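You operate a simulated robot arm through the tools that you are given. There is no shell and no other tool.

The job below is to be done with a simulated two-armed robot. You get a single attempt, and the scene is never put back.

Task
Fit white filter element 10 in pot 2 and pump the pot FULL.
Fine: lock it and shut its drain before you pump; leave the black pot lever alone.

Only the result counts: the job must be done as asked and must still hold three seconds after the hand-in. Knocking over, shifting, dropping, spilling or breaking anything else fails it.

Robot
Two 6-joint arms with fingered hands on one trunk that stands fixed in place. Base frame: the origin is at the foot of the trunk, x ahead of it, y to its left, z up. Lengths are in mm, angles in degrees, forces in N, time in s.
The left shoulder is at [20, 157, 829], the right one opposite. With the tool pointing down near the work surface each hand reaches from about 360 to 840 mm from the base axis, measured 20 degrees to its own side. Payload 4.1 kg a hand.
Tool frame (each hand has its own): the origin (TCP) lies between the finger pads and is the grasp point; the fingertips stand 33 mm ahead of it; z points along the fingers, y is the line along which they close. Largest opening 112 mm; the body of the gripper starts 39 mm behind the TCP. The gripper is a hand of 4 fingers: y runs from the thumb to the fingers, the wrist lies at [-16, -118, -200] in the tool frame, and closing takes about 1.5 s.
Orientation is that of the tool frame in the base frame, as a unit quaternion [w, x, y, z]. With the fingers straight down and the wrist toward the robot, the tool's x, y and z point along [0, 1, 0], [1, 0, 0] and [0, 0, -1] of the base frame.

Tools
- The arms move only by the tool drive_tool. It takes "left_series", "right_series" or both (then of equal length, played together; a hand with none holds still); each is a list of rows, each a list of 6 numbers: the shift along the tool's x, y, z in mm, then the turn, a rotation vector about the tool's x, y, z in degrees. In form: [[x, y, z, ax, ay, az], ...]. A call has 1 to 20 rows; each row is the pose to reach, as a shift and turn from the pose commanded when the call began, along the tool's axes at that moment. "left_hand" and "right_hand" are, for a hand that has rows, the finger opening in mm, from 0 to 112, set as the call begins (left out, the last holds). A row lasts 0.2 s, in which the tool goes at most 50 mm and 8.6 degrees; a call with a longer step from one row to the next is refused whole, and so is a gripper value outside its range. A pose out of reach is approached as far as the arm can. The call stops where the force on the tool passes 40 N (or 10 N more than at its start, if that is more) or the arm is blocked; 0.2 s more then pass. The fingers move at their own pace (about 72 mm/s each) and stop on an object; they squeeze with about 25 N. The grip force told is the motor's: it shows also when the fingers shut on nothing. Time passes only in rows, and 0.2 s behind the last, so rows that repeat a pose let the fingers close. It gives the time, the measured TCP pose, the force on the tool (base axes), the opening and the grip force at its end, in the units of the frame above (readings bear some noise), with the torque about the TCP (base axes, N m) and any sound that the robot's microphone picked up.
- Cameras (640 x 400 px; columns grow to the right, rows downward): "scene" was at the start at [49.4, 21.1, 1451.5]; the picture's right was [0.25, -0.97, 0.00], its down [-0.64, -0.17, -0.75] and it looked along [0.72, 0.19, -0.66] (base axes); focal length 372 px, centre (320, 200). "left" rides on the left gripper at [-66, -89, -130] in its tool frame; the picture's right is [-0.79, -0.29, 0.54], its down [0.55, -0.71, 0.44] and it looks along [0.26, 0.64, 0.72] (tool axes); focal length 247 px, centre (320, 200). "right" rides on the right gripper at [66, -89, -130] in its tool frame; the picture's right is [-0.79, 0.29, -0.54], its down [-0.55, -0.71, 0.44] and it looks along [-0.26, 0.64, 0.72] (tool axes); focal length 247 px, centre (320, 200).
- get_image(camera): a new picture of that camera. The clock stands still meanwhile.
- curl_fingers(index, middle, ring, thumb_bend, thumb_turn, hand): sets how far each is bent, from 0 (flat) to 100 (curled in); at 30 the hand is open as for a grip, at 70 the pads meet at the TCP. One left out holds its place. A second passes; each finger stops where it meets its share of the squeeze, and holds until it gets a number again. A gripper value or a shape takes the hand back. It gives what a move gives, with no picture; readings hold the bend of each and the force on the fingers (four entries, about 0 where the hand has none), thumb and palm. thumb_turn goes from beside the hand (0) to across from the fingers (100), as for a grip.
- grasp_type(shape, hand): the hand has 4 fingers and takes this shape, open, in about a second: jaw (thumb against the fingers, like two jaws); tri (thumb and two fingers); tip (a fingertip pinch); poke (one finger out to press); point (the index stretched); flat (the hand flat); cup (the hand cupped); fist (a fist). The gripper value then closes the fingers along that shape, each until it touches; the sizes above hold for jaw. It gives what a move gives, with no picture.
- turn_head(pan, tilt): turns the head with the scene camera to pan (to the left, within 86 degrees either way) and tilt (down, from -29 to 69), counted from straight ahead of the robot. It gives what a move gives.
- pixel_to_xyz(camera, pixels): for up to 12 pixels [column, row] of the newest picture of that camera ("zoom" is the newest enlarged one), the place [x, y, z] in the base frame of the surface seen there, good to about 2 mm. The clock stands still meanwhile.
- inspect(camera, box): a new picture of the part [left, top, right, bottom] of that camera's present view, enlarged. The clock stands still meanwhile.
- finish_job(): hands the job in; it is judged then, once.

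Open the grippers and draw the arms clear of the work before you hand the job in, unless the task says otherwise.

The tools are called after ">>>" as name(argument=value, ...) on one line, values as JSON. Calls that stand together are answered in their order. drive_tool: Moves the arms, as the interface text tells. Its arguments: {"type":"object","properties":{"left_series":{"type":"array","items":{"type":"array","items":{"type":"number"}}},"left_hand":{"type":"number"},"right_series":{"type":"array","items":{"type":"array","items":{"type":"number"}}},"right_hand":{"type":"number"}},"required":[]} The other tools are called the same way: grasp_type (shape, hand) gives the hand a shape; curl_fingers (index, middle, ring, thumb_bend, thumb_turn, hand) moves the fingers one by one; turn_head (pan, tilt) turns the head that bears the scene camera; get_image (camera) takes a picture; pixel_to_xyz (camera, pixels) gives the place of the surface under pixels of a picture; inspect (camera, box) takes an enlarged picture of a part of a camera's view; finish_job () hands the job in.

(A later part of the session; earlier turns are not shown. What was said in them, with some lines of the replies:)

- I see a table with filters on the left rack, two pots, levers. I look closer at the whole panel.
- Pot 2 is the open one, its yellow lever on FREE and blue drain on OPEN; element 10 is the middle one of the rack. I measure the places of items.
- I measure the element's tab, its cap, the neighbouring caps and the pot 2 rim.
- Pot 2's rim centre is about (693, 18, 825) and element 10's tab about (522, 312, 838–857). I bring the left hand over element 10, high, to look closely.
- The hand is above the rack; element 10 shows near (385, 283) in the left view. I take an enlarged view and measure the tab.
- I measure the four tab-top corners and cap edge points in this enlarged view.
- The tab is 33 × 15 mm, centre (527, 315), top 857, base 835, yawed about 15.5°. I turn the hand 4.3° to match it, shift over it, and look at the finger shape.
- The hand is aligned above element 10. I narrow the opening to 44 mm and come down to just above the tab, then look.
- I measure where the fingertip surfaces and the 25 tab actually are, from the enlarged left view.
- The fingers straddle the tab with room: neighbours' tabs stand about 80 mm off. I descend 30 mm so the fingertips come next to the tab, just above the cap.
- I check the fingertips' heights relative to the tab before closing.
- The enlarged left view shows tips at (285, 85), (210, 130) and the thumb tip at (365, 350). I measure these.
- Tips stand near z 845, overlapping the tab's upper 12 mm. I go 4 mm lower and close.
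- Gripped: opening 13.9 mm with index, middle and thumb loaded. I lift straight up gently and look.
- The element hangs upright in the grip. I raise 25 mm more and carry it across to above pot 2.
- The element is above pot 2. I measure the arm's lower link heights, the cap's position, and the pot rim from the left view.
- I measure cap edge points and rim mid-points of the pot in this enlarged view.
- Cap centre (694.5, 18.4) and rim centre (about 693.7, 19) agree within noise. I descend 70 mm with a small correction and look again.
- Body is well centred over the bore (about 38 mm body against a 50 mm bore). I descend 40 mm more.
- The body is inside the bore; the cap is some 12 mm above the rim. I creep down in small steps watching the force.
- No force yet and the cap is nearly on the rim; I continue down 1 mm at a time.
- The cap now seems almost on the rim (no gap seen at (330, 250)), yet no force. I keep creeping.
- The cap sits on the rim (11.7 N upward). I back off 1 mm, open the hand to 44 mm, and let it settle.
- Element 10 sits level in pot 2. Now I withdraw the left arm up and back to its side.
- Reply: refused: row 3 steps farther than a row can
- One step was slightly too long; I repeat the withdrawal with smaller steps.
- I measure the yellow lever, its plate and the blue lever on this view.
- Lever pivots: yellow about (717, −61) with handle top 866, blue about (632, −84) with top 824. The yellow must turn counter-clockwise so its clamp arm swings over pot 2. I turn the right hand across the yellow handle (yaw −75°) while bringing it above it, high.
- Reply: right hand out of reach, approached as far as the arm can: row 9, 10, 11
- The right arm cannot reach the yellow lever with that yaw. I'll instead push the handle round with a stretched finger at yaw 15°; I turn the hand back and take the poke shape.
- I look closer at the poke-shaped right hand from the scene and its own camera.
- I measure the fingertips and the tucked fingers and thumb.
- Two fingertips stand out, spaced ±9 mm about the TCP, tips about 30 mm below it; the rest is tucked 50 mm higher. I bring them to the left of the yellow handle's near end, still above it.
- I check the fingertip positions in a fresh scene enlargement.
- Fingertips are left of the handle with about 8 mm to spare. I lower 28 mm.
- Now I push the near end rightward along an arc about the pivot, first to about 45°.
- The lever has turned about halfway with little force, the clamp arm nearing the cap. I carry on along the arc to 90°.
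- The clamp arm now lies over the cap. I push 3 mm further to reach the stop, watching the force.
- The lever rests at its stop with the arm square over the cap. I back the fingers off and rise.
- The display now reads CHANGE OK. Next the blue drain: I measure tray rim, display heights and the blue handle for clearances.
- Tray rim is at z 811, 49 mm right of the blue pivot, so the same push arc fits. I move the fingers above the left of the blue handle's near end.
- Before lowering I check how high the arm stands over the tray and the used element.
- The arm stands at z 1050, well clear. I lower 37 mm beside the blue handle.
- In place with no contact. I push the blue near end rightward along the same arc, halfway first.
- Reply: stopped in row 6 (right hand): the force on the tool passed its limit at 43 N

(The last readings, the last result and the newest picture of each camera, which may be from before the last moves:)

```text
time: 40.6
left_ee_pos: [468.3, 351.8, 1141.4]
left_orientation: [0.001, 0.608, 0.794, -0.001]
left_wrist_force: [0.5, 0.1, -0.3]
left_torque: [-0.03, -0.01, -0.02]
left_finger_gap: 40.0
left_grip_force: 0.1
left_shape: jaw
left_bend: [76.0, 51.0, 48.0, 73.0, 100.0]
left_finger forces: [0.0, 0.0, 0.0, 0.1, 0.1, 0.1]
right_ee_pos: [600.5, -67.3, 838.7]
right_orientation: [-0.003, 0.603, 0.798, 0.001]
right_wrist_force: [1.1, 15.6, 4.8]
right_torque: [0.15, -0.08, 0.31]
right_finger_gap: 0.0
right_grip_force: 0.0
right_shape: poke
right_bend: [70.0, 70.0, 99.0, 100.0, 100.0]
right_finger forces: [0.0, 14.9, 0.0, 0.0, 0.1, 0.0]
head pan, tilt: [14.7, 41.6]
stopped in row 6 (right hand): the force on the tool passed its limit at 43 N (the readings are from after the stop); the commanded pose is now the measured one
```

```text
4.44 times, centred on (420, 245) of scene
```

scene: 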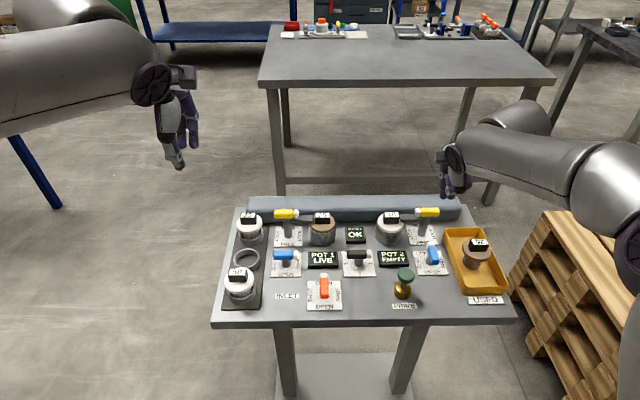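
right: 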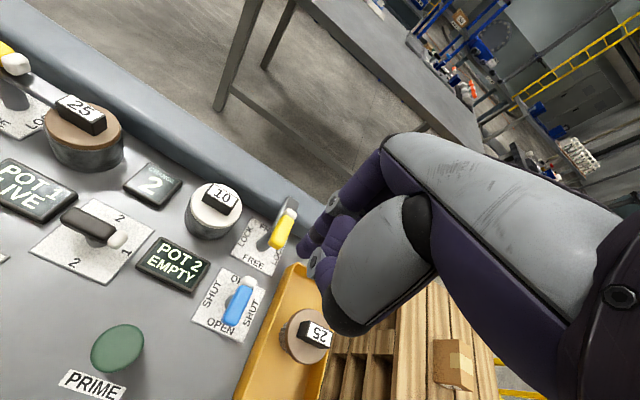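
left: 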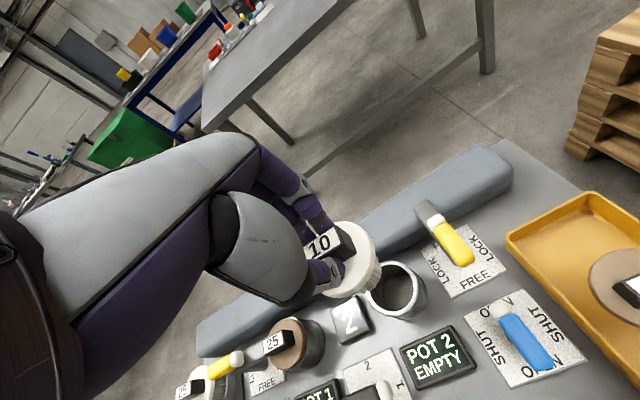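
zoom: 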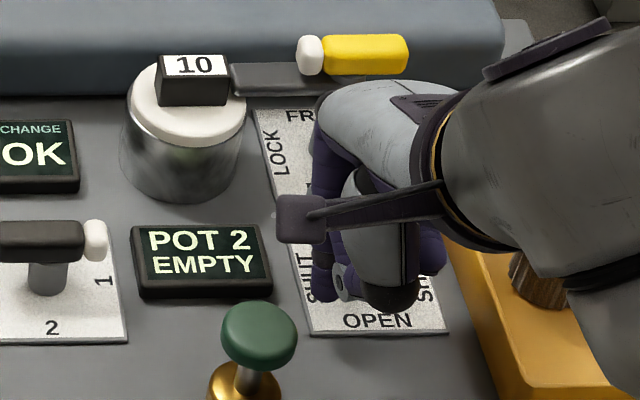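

The blue lever is stopped in that direction, so SHUT must be the other way (white end to the right, as on pot 1). I'll push the far white end rightward instead; I back off left, rise, and go to the left of the far end.

>>> drive_tool(right_series=[[5, 0, 0, 0, 0, 0], [9, 0, 0, 0, 0, 0], [9, 0, -25, 0, 0, 0], [9, 15, -40, 0, 0, 0], [9, 35, -40, 0, 0, 0], [9, 49, -40, 0, 0, 0], [9, 49, -40, 0, 0, 0]])

>>> inspect(camera="scene", box=[370, 180, 470, 290])

>>> inspect(camera="right", box=[200, 150, 380, 330])

```text
time: 42.2
left_ee_pos: [468.5, 350.8, 1141.9]
left_orientation: [0.0, 0.607, 0.795, 0.0]
left_wrist_force: [-0.3, -0.4, 0.4]
left_torque: [0.0, 0.01, 0.0]
left_finger_gap: 40.0
left_grip_force: 0.1
left_shape: jaw
left_bend: [76.0, 51.0, 48.0, 73.0, 100.0]
left_finger forces: [0.1, 0.1, 0.0, 0.0, 0.0, 0.1]
right_ee_pos: [645.6, -50.2, 878.4]
right_orientation: [-0.002, 0.604, 0.797, 0.001]
right_wrist_force: [-0.6, -0.2, -0.1]
right_torque: [0.03, -0.01, -0.04]
right_finger_gap: 0.0
right_grip_force: 0.1
right_shape: poke
right_bend: [70.0, 70.0, 99.0, 100.0, 100.0]
right_finger forces: [0.1, 0.0, 0.0, 0.0, 0.0, 0.0]
head pan, tilt: [14.7, 41.6]
```

```text
3.64 times, centred on (420, 235) of scene
```

zoom: 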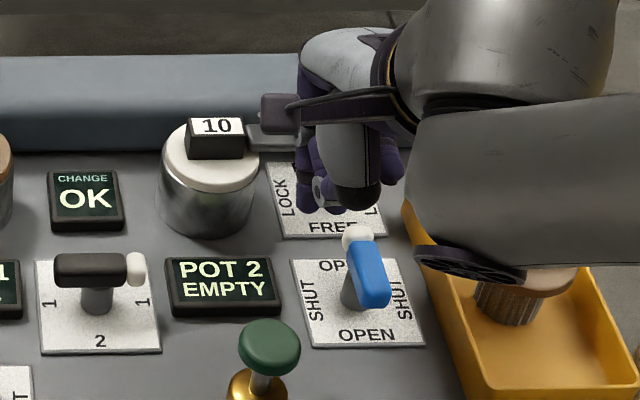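

```text
2.22 times, centred on (290, 240) of right
```

zoom: 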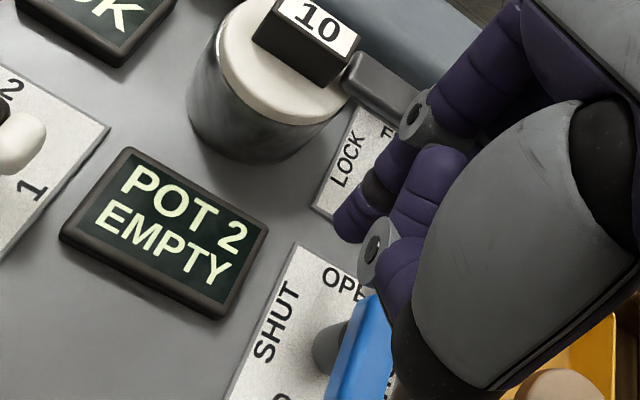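

I measure the knuckles that stick out toward the yellow lever before lowering.

>>> pixel_to_xyz(camera="zoom", pixels=[[410, 115], [395, 160], [375, 190], [350, 225], [450, 60], [490, 20], [380, 70], [355, 300], [370, 265], [325, 345]])

```text
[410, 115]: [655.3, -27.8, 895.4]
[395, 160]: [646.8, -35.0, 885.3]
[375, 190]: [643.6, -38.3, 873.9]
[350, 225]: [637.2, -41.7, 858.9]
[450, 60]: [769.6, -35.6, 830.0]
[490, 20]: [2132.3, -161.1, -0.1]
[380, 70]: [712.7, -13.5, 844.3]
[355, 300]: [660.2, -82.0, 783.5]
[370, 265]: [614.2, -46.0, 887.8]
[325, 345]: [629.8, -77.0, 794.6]
```

Clearances are fine. I shift 4 mm left and lower 40 mm beside the far end of the blue handle.

>>> drive_tool(right_series=[[4, 0, 10, 0, 0, 0], [4, 0, 22, 0, 0, 0], [4, 0, 34, 0, 0, 0], [4, 0, 40, 0, 0, 0]])

>>> inspect(camera="scene", box=[370, 190, 470, 280])

>>> inspect(camera="right", box=[200, 150, 380, 330])

```text
time: 43.2
left_ee_pos: [468.1, 351.4, 1143.0]
left_orientation: [0.0, 0.607, 0.794, 0.001]
left_wrist_force: [0.5, 0.0, -0.3]
left_torque: [0.0, 0.0, -0.01]
left_finger_gap: 39.7
left_grip_force: 0.0
left_shape: jaw
left_bend: [76.0, 51.0, 48.0, 73.0, 100.0]
left_finger forces: [0.0, 0.0, 0.1, 0.0, 0.1, 0.0]
right_ee_pos: [642.5, -43.6, 837.6]
right_orientation: [-0.002, 0.604, 0.797, 0.001]
right_wrist_force: [-0.2, 0.8, -0.1]
right_torque: [0.0, -0.04, -0.01]
right_finger_gap: 0.1
right_grip_force: 0.0
right_shape: poke
right_bend: [70.0, 70.0, 99.0, 100.0, 100.0]
right_finger forces: [0.1, 0.0, 0.1, 0.0, 0.0, 0.0]
head pan, tilt: [14.7, 41.6]
```

```text
4.44 times, centred on (420, 235) of scene
```

zoom: 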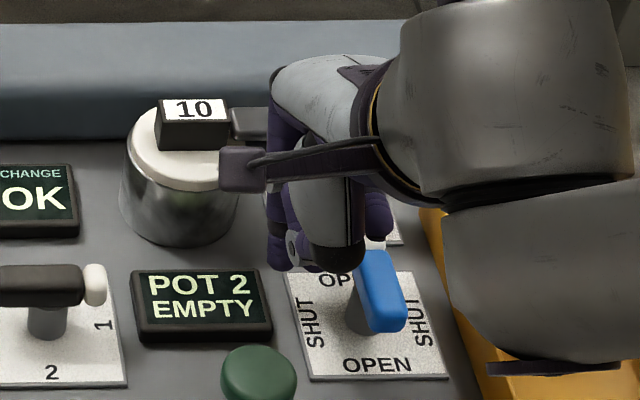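

```text
2.22 times, centred on (290, 240) of right
```

zoom: 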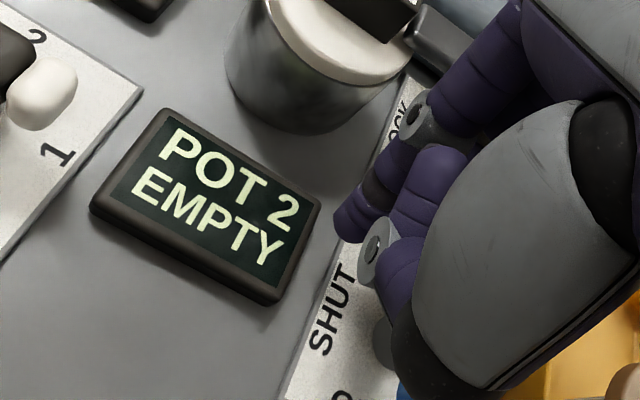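

Now I push the white far end rightward along its arc, halfway first.

>>> drive_tool(right_series=[[-4, 0, 0, 0, 0, 0], [-8.5, 0.5, 0, 0, 0, 0], [-11.6, 2, 0, 0, 0, 0], [-14.7, 3.5, 0, 0, 0, 0], [-18.2, 4.4, 0, 0, 0, 0], [-21.6, 5, 0, 0, 0, 0], [-25, 5, 0, 0, 0, 0], [-28.6, 4.7, 0, 0, 0, 0]])

>>> inspect(camera="scene", box=[370, 190, 470, 280])

>>> inspect(camera="right", box=[200, 150, 380, 330])

```text
time: 45.0
left_ee_pos: [468.7, 351.7, 1142.0]
left_orientation: [0.001, 0.607, 0.795, 0.0]
left_wrist_force: [-0.2, 0.2, 0.1]
left_torque: [-0.02, 0.01, 0.01]
left_finger_gap: 39.7
left_grip_force: 0.0
left_shape: jaw
left_bend: [76.0, 51.0, 48.0, 73.0, 100.0]
left_finger forces: [0.0, 0.0, 0.0, 0.1, 0.0, 0.0]
right_ee_pos: [655.4, -71.1, 839.8]
right_orientation: [-0.002, 0.604, 0.797, 0.001]
right_wrist_force: [0.2, 2.3, -0.4]
right_torque: [0.06, -0.04, 0.0]
right_finger_gap: 0.1
right_grip_force: 0.0
right_shape: poke
right_bend: [70.0, 70.0, 99.0, 100.0, 100.0]
right_finger forces: [0.0, 2.1, 0.0, 0.0, 0.0, 0.0]
head pan, tilt: [14.7, 41.6]
```

```text
4.44 times, centred on (420, 235) of scene
```

zoom: 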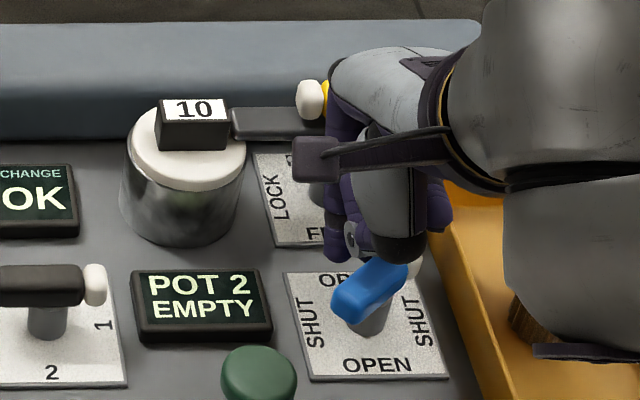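

```text
2.22 times, centred on (290, 240) of right
```

zoom: 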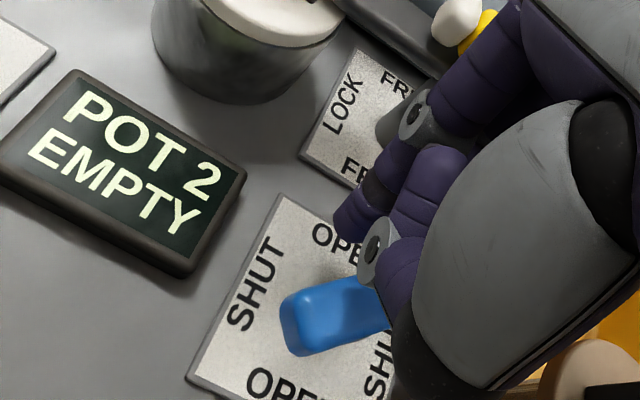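

It turns easily (2 N). I continue along the arc to 90° plus a little.

>>> drive_tool(right_series=[[-3.4, -0.9, 0, 0, 0, 0], [-6.7, -2.1, 0, 0, 0, 0], [-9.7, -3.8, 0, 0, 0, 0], [-12.6, -5.8, 0, 0, 0, 0], [-15.1, -8.3, 0, 0, 0, 0], [-17.4, -11, 0, 0, 0, 0], [-17.8, -13, 0, 0, 0, 0]])

>>> inspect(camera="scene", box=[370, 190, 470, 280])

>>> inspect(camera="right", box=[200, 150, 380, 330])

```text
time: 46.6
left_ee_pos: [468.8, 353.9, 1141.8]
left_orientation: [0.0, 0.607, 0.794, 0.0]
left_wrist_force: [-0.1, -0.3, -0.1]
left_torque: [0.0, -0.01, 0.01]
left_finger_gap: 39.7
left_grip_force: 0.1
left_shape: jaw
left_bend: [76.0, 51.0, 48.0, 73.0, 100.0]
left_finger forces: [0.0, 0.1, 0.0, 0.1, 0.1, 0.0]
right_ee_pos: [651.0, -88.8, 839.2]
right_orientation: [-0.002, 0.604, 0.797, 0.002]
right_wrist_force: [23.5, 18.0, -1.3]
right_torque: [0.48, -0.62, 0.06]
right_finger_gap: 0.1
right_grip_force: 0.1
right_shape: poke
right_bend: [70.0, 70.0, 99.0, 100.0, 100.0]
right_finger forces: [11.1, 16.1, 0.0, 0.1, 0.1, 0.0]
head pan, tilt: [14.7, 41.6]
```

```text
4.44 times, centred on (420, 235) of scene
```

zoom: 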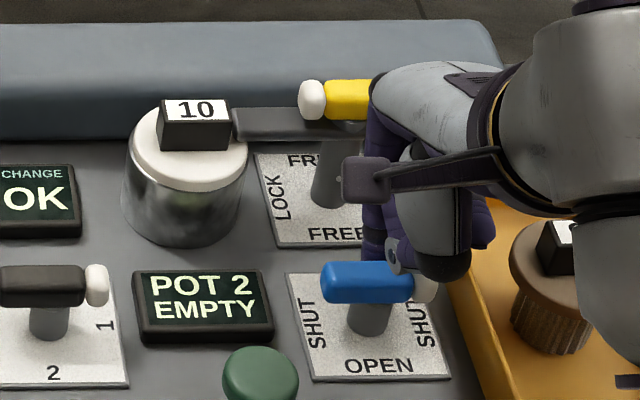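

```text
2.22 times, centred on (290, 240) of right
```

zoom: 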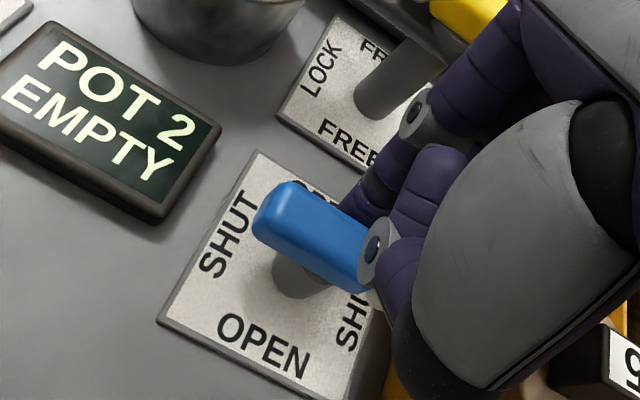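

The blue handle is square on SHUT at its stop. I back away 6 mm, then rise.

>>> drive_tool(right_series=[[2, 4, 0, 0, 0, 0], [3, 7, -3, 0, 0, 0], [3, 7, -25, 0, 0, 0], [3, 0, -60, 0, 0, 0], [3, -10, -100, 0, 0, 0], [3, -20, -130, 0, 0, 0], [3, -20, -130, 0, 0, 0]])

>>> get_image(camera="scene")

>>> inspect(camera="scene", box=[350, 195, 460, 305])

```text
time: 48.2
left_ee_pos: [470.0, 351.6, 1143.1]
left_orientation: [0.0, 0.607, 0.795, 0.001]
left_wrist_force: [-0.7, 0.2, -0.2]
left_torque: [-0.03, 0.02, 0.03]
left_finger_gap: 40.0
left_grip_force: 0.2
left_shape: jaw
left_bend: [76.0, 51.0, 48.0, 73.0, 100.0]
left_finger forces: [0.0, 0.1, 0.0, 0.0, 0.0, 0.1]
right_ee_pos: [628.6, -92.3, 967.0]
right_orientation: [-0.003, 0.604, 0.797, 0.0]
right_wrist_force: [-0.5, -0.1, 0.0]
right_torque: [-0.03, 0.03, -0.01]
right_finger_gap: 0.0
right_grip_force: 0.1
right_shape: poke
right_bend: [70.0, 70.0, 99.0, 100.0, 100.0]
right_finger forces: [0.0, 0.0, 0.1, 0.0, 0.1, 0.0]
head pan, tilt: [14.7, 41.6]
```

```text
taken
```

scene: 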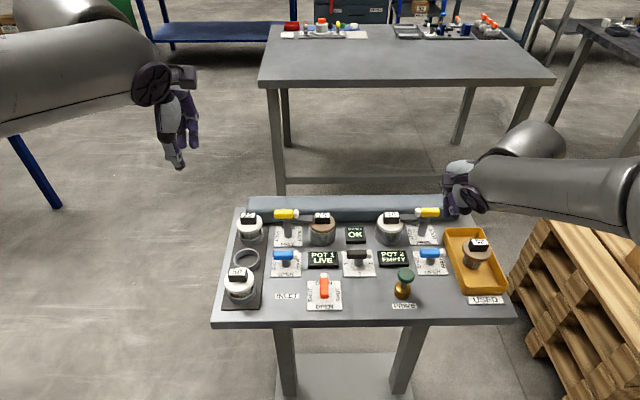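

```text
3.64 times, centred on (405, 250) of scene
```

zoom: 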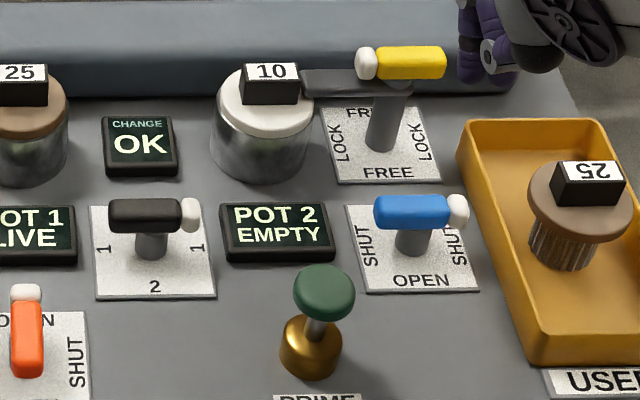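

Locked and drain shut, display still CHANGE OK. Now the PRIME pump: I measure its knob and base.

>>> pixel_to_xyz(camera="zoom", pixels=[[324, 280], [324, 268], [297, 285], [352, 282], [324, 300], [324, 312], [318, 328], [312, 345], [312, 370], [340, 345], [284, 345]])

>>> inspect(camera="right", box=[0, 200, 240, 400])

```text
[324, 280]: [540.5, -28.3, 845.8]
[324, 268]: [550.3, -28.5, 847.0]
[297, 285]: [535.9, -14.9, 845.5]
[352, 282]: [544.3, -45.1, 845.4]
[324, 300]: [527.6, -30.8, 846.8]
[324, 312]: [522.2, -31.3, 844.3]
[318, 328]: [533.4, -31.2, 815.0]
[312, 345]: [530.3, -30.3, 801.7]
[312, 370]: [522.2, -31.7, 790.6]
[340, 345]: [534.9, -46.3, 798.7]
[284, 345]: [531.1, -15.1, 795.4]
```

```text
2.00 times, centred on (120, 300) of right
```

zoom: 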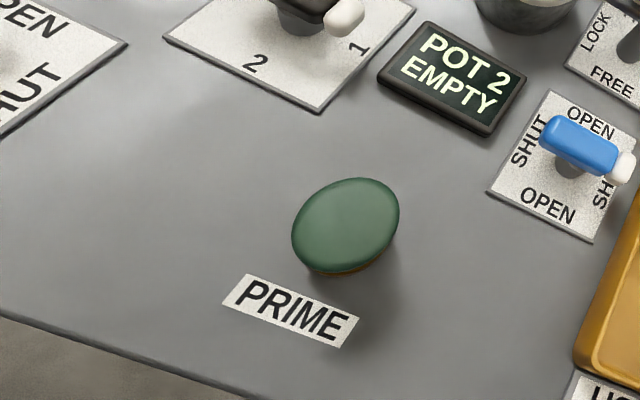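

The knob's centre is (539, −29.5), top at 847, above a brass base with roughly 25 mm of rod. I bring the fingertips over it.

>>> drive_tool(right_series=[[21, -17, 0, 0, 0, 0], [42, -35, 10, 0, 0, 0], [63, -52, 25, 0, 0, 0], [84.7, -69.3, 40, 0, 0, 0], [84.7, -69.3, 67, 0, 0, 0], [84.7, -69.3, 67, 0, 0, 0]])

>>> inspect(camera="right", box=[230, 170, 390, 330])

>>> inspect(camera="scene", box=[350, 200, 460, 310])

```text
time: 49.6
left_ee_pos: [468.1, 350.7, 1142.6]
left_orientation: [0.0, 0.608, 0.794, 0.0]
left_wrist_force: [-0.4, 0.1, 0.5]
left_torque: [0.01, -0.01, -0.01]
left_finger_gap: 40.0
left_grip_force: 0.0
left_shape: jaw
left_bend: [76.0, 51.0, 48.0, 73.0, 100.0]
left_finger forces: [0.0, 0.0, 0.0, 0.0, 0.0, 0.0]
right_ee_pos: [539.1, -28.7, 902.3]
right_orientation: [-0.002, 0.605, 0.796, 0.002]
right_wrist_force: [-0.3, 0.2, -0.8]
right_torque: [0.02, -0.02, 0.0]
right_finger_gap: 0.1
right_grip_force: 0.1
right_shape: poke
right_bend: [70.0, 70.0, 99.0, 100.0, 100.0]
right_finger forces: [0.0, 0.0, 0.0, 0.1, 0.0, 0.0]
head pan, tilt: [14.7, 41.6]
```

```text
2.50 times, centred on (310, 250) of right
```

zoom: 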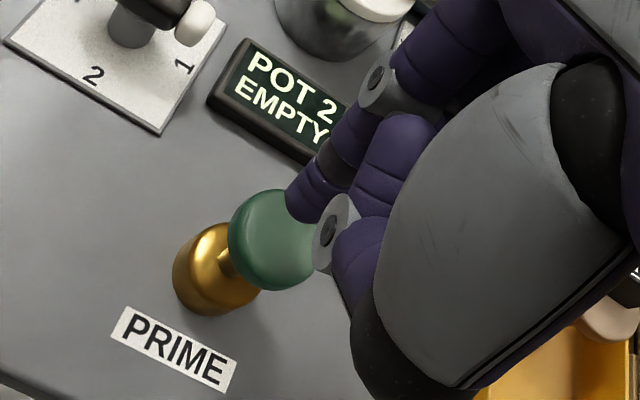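

```text
3.64 times, centred on (405, 255) of scene
```

zoom: 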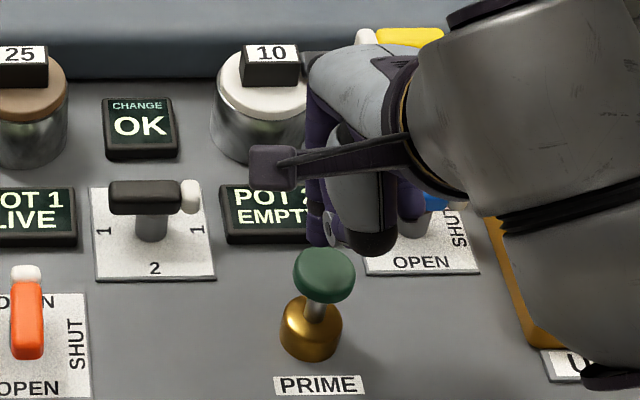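

The fingertips are over the knob. I press down slowly, 20 mm to touch and then some of the stroke.

>>> drive_tool(right_series=[[0, 0, 8, 0, 0, 0], [0, 0, 16, 0, 0, 0], [0, 0, 20, 0, 0, 0], [0, 0, 24, 0, 0, 0], [0, 0, 28, 0, 0, 0]])

>>> inspect(camera="scene", box=[350, 200, 460, 310])

>>> inspect(camera="right", box=[230, 170, 390, 330])

```text
time: 50.8
left_ee_pos: [467.4, 350.7, 1141.1]
left_orientation: [0.0, 0.607, 0.794, 0.001]
left_wrist_force: [-0.4, -0.2, 0.3]
left_torque: [-0.02, 0.01, -0.01]
left_finger_gap: 39.9
left_grip_force: 0.1
left_shape: jaw
left_bend: [76.0, 51.0, 48.0, 73.0, 100.0]
left_finger forces: [0.0, 0.1, 0.1, 0.0, 0.2, 0.0]
right_ee_pos: [540.0, -30.8, 874.0]
right_orientation: [-0.003, 0.604, 0.797, 0.001]
right_wrist_force: [-0.8, 0.6, 2.7]
right_torque: [0.01, -0.03, 0.03]
right_finger_gap: 0.0
right_grip_force: 0.1
right_shape: poke
right_bend: [70.0, 70.0, 99.0, 100.0, 100.0]
right_finger forces: [0.1, 2.6, 0.0, 0.0, 0.0, 0.1]
head pan, tilt: [14.7, 41.6]
```

```text
3.64 times, centred on (405, 255) of scene
```

zoom: 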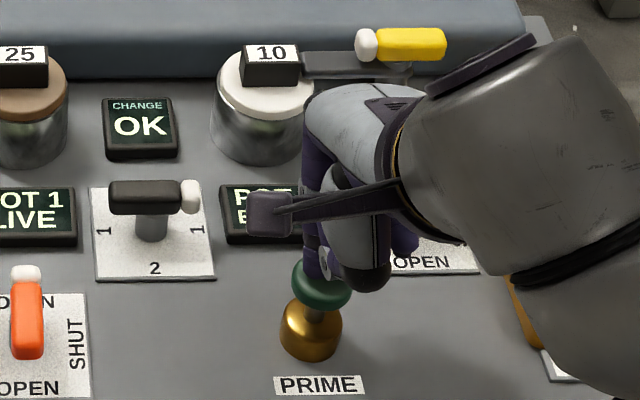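

```text
2.50 times, centred on (310, 250) of right
```

zoom: 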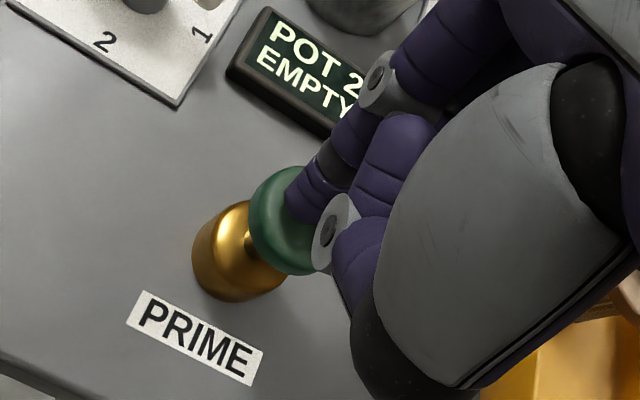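

Contact shows 2.6 N on the knob. I press on another 20 mm, then return 22 mm, and read the display.

>>> drive_tool(right_series=[[0, 0, 4, 0, 0, 0], [0, 0, 8, 0, 0, 0], [0, 0, 12, 0, 0, 0], [0, 0, 16, 0, 0, 0], [0, 0, 20, 0, 0, 0]])

>>> get_image(camera="scene")

>>> inspect(camera="scene", box=[350, 200, 460, 310])

>>> inspect(camera="right", box=[230, 170, 390, 330])

```text
time: 52.0
left_ee_pos: [468.3, 350.9, 1142.4]
left_orientation: [0.0, 0.607, 0.795, 0.0]
left_wrist_force: [0.0, 0.0, 0.5]
left_torque: [0.01, 0.01, 0.0]
left_finger_gap: 40.0
left_grip_force: 0.1
left_shape: jaw
left_bend: [76.0, 51.0, 48.0, 73.0, 100.0]
left_finger forces: [0.0, 0.0, 0.0, 0.0, 0.1, 0.0]
right_ee_pos: [543.1, -30.6, 861.6]
right_orientation: [0.004, 0.606, 0.796, 0.007]
right_wrist_force: [-1.0, 1.3, 18.0]
right_torque: [-0.05, 0.02, -0.04]
right_finger_gap: 0.0
right_grip_force: 0.1
right_shape: poke
right_bend: [70.0, 70.0, 99.0, 100.0, 100.0]
right_finger forces: [0.1, 17.3, 0.1, 0.0, 0.1, 0.0]
head pan, tilt: [14.7, 41.6]
stopped in row 5 (right hand): the force on the tool passed its limit at 42 N (the readings are from after the stop); the commanded pose is now the measured one
```

```text
taken
```

scene: 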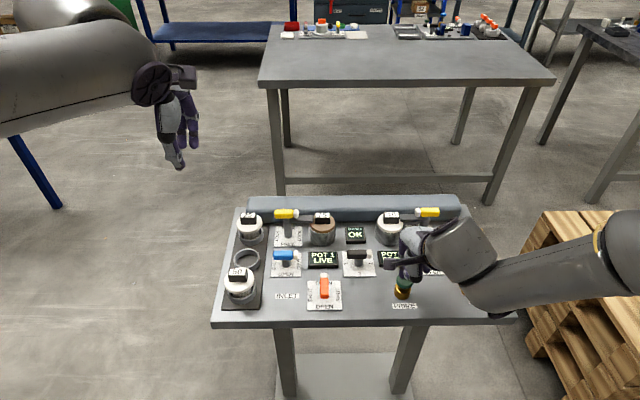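

```text
3.64 times, centred on (405, 255) of scene
```

zoom: 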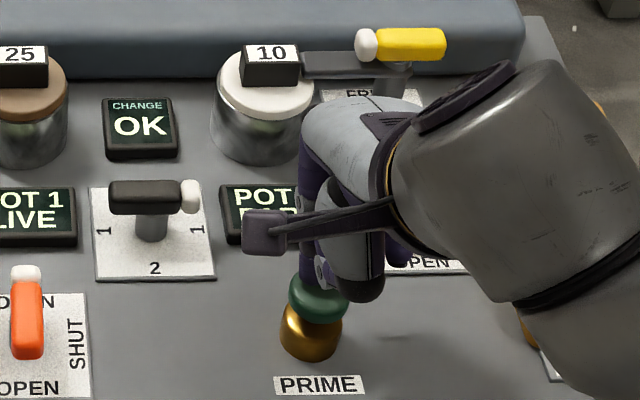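

```text
2.50 times, centred on (310, 250) of right
```

zoom: 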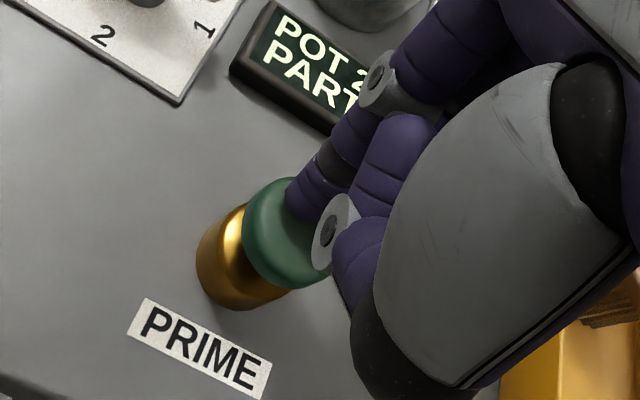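

The display now reads POT 2 PART: the stroke counts, bottoming at about TCP z 861. I lift 20 mm to let the knob return.

>>> drive_tool(right_series=[[0, 0, -5, 0, 0, 0], [0, 0, -10, 0, 0, 0], [0, 0, -15, 0, 0, 0], [0, 0, -20, 0, 0, 0], [0, 0, -20, 0, 0, 0]])

>>> inspect(camera="right", box=[230, 150, 390, 310])

>>> inspect(camera="scene", box=[350, 200, 460, 310])

```text
time: 53.2
left_ee_pos: [467.6, 351.6, 1141.8]
left_orientation: [0.001, 0.607, 0.795, 0.001]
left_wrist_force: [0.1, 0.4, -0.6]
left_torque: [0.03, 0.0, -0.02]
left_finger_gap: 40.0
left_grip_force: 0.1
left_shape: jaw
left_bend: [76.0, 51.0, 48.0, 73.0, 100.0]
left_finger forces: [0.0, 0.0, 0.0, 0.1, 0.0, 0.1]
right_ee_pos: [542.0, -29.1, 878.5]
right_orientation: [0.001, 0.605, 0.796, 0.005]
right_wrist_force: [0.1, -0.1, 1.6]
right_torque: [-0.01, -0.02, 0.0]
right_finger_gap: 0.0
right_grip_force: 0.0
right_shape: poke
right_bend: [70.0, 70.0, 99.0, 100.0, 100.0]
right_finger forces: [0.1, 1.3, 0.1, 0.0, 0.0, 0.1]
head pan, tilt: [14.7, 41.6]
```

```text
2.50 times, centred on (310, 230) of right
```

zoom: 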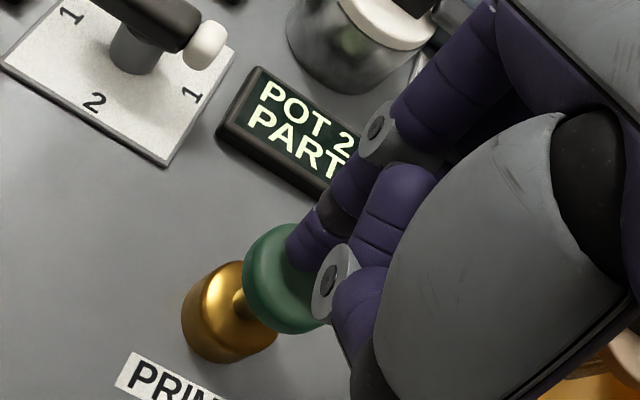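

```text
3.64 times, centred on (405, 255) of scene
```

zoom: 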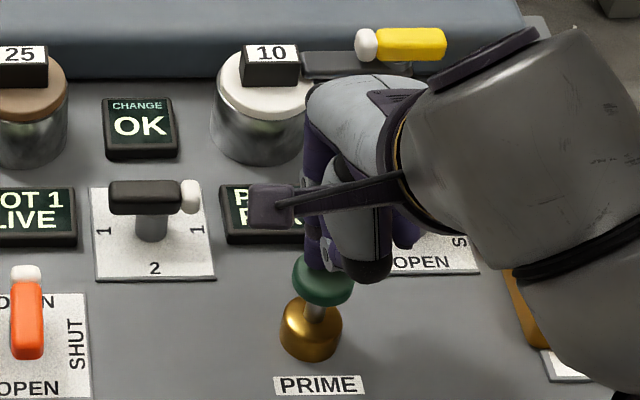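

The knob springs back. I do a second stroke (18 mm down, then 23 mm up) and read the display.

>>> drive_tool(right_series=[[0, 0, 5, 0, 0, 0], [0, 0, 10, 0, 0, 0], [0, 0, 14, 0, 0, 0], [0, 0, 18, 0, 0, 0], [0, 0, 18, 0, 0, 0], [0, 0, 10, 0, 0, 0], [0, 0, 2, 0, 0, 0], [0, 0, -5, 0, 0, 0], [0, 0, -5, 0, 0, 0]])

>>> inspect(camera="right", box=[230, 150, 390, 310])

```text
time: 55.2
left_ee_pos: [467.5, 350.5, 1141.3]
left_orientation: [-0.001, 0.607, 0.795, 0.001]
left_wrist_force: [0.0, 0.1, -0.1]
left_torque: [0.0, 0.01, 0.0]
left_finger_gap: 39.9
left_grip_force: 0.1
left_shape: jaw
left_bend: [76.0, 51.0, 48.0, 73.0, 100.0]
left_finger forces: [0.1, 0.1, 0.0, 0.1, 0.0, 0.0]
right_ee_pos: [541.2, -31.2, 884.5]
right_orientation: [0.001, 0.605, 0.796, 0.005]
right_wrist_force: [0.2, 0.5, -0.1]
right_torque: [0.02, 0.02, 0.02]
right_finger_gap: 0.0
right_grip_force: 0.0
right_shape: poke
right_bend: [70.0, 70.0, 99.0, 100.0, 100.0]
right_finger forces: [0.0, 0.0, 0.1, 0.1, 0.0, 0.0]
head pan, tilt: [14.7, 41.6]
```

```text
2.50 times, centred on (310, 230) of right
```

zoom: 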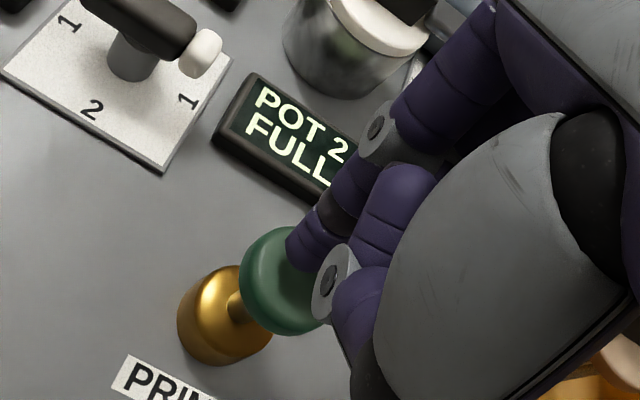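

POT 2 FULL is shown. I stop pumping and draw the right hand straight up and off to its side.

>>> drive_tool(right_series=[[0, 0, -20, 0, 0, 0], [0, 0, -50, 0, 0, 0], [0, 0, -90, 0, 0, 0], [-20, -12, -130, 0, 0, 0], [-45, -25, -165, 0, 0, 0], [-70, -40, -200, 0, 0, 0], [-95, -55, -230, 0, 0, 0], [-105, -64, -248, 0, 0, 0], [-105, -64, -248, 0, 0, 0]])

>>> grasp_type(shape="jaw", hand="right")

>>> drive_tool(left_series=[[0, 0, 0, 0, 0, 0], [0, 0, 0, 0, 0, 0], [0, 0, 0, 0, 0, 0]], left_hand=112, right_series=[[0, 0, 0, 0, 0, 0], [0, 0, 0, 0, 0, 0], [0, 0, 0, 0, 0, 0]], right_hand=112)

>>> get_image(camera="scene")

>>> inspect(camera="scene", box=[350, 195, 460, 305])

>>> inspect(camera="scene", box=[220, 195, 360, 325])

```text
time: 57.2
left_ee_pos: [467.7, 350.9, 1141.6]
left_orientation: [0.0, 0.608, 0.794, 0.0]
left_wrist_force: [0.2, -1.5, -0.3]
left_torque: [0.02, 0.0, 0.03]
left_finger_gap: 39.9
left_grip_force: 0.0
left_shape: jaw
left_bend: [76.0, 51.0, 48.0, 73.0, 100.0]
left_finger forces: [0.0, 0.1, 0.0, 0.0, 0.0, 0.0]
right_ee_pos: [508.1, -149.6, 1129.2]
right_orientation: [0.001, 0.605, 0.796, 0.006]
right_wrist_force: [0.0, 0.8, -0.2]
right_torque: [0.0, -0.02, -0.07]
right_finger_gap: 0.0
right_grip_force: 0.1
right_shape: poke
right_bend: [70.0, 70.0, 99.0, 100.0, 100.0]
right_finger forces: [0.1, 0.0, 0.0, 0.0, 0.1, 0.0]
head pan, tilt: [14.7, 41.6]
```

```text
time: 58.1
left_ee_pos: [467.8, 350.8, 1143.2]
left_orientation: [0.0, 0.608, 0.794, 0.001]
left_wrist_force: [0.0, -0.5, 0.4]
left_torque: [0.02, 0.02, 0.0]
left_finger_gap: 40.0
left_grip_force: 0.0
left_shape: jaw
left_bend: [76.0, 51.0, 48.0, 73.0, 100.0]
left_finger forces: [0.0, 0.0, 0.1, 0.1, 0.0, 0.0]
right_ee_pos: [509.0, -150.3, 1129.0]
right_orientation: [0.001, 0.605, 0.796, 0.006]
right_wrist_force: [-0.2, 0.0, 0.0]
right_torque: [-0.01, 0.01, 0.0]
right_finger_gap: 112.3
right_grip_force: 0.1
right_shape: jaw
right_bend: [30.0, 30.0, 30.0, 30.0, 98.0]
right_finger forces: [0.1, 0.1, 0.0, 0.0, 0.0, 0.0]
head pan, tilt: [14.7, 41.6]
```

```text
time: 59.0
left_ee_pos: [467.9, 350.8, 1142.3]
left_orientation: [0.001, 0.608, 0.794, -0.001]
left_wrist_force: [0.4, -0.6, 0.1]
left_torque: [0.03, 0.0, 0.04]
left_finger_gap: 111.4
left_grip_force: 0.1
left_shape: jaw
left_bend: [30.0, 30.0, 30.0, 30.0, 98.0]
left_finger forces: [0.0, 0.1, 0.1, 0.1, 0.0, 0.0]
right_ee_pos: [507.9, -150.4, 1129.5]
right_orientation: [0.001, 0.605, 0.797, 0.006]
right_wrist_force: [-0.1, 0.5, -1.1]
right_torque: [0.02, 0.01, 0.0]
right_finger_gap: 111.7
right_grip_force: 0.0
right_shape: jaw
right_bend: [30.0, 30.0, 30.0, 30.0, 98.0]
right_finger forces: [0.0, 0.0, 0.0, 0.0, 0.0, 0.1]
head pan, tilt: [14.7, 41.6]
```

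```text
taken
```

scene: 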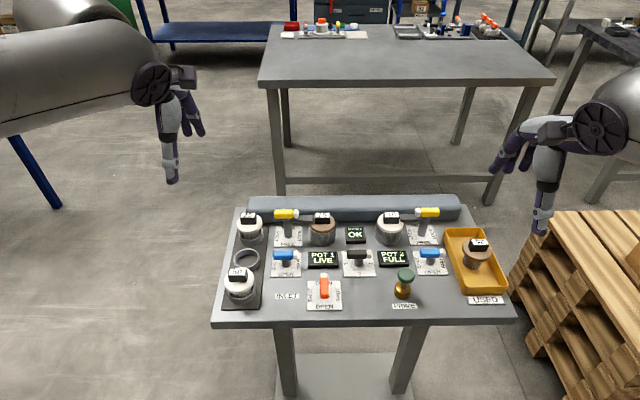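

```text
3.64 times, centred on (405, 250) of scene
```

zoom: 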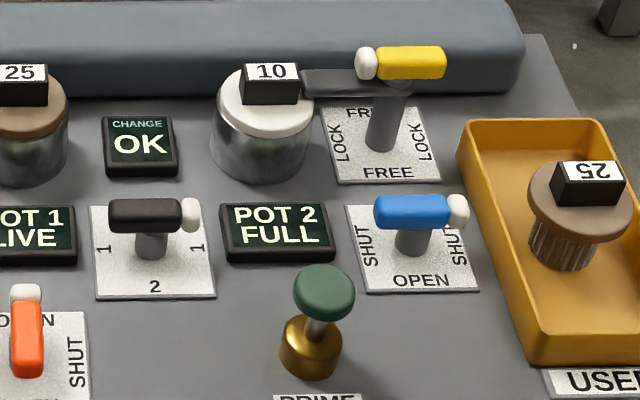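

```text
3.08 times, centred on (290, 260) of scene
```

zoom: 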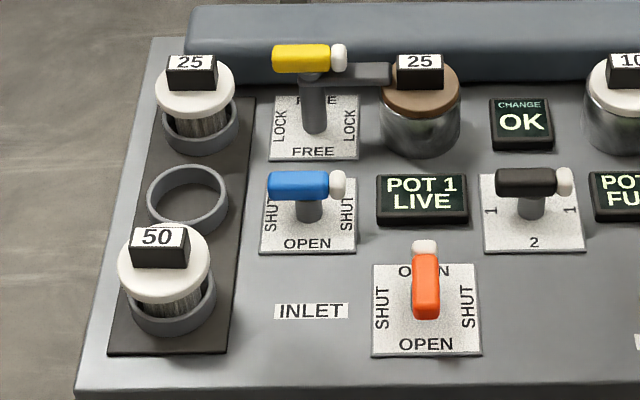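

The display reads POT 2 FULL and CHANGE OK. Element 10 is locked in pot 2, its drain is shut, the black lever is untouched, everything else is in place and both hands are open and clear, so I hand in.

>>> finish_job()

```text
The job is handed in.
```

White filter element 10 is fitted in pot 2, and the pot is pumped: its display reads POT 2 FULL and the change display reads OK.

- **Lock:** the yellow lever is turned to LOCK, with its clamp arm over the element's cap.
- **Drain:** the blue lever is on SHUT. It was blocked the first way I pushed it (the push stopped at 43 N), so I turned it the other way.
- **Pump:** two strokes of the PRIME knob took the pot from EMPTY to PART to FULL, after the lock and drain were set. I stopped there.
- **Left alone:** I did not touch the black pot lever. In the last pictures everything else was still in place, and nothing had been knocked over or spilled.

Both hands were open and clear of the table when I handed in.
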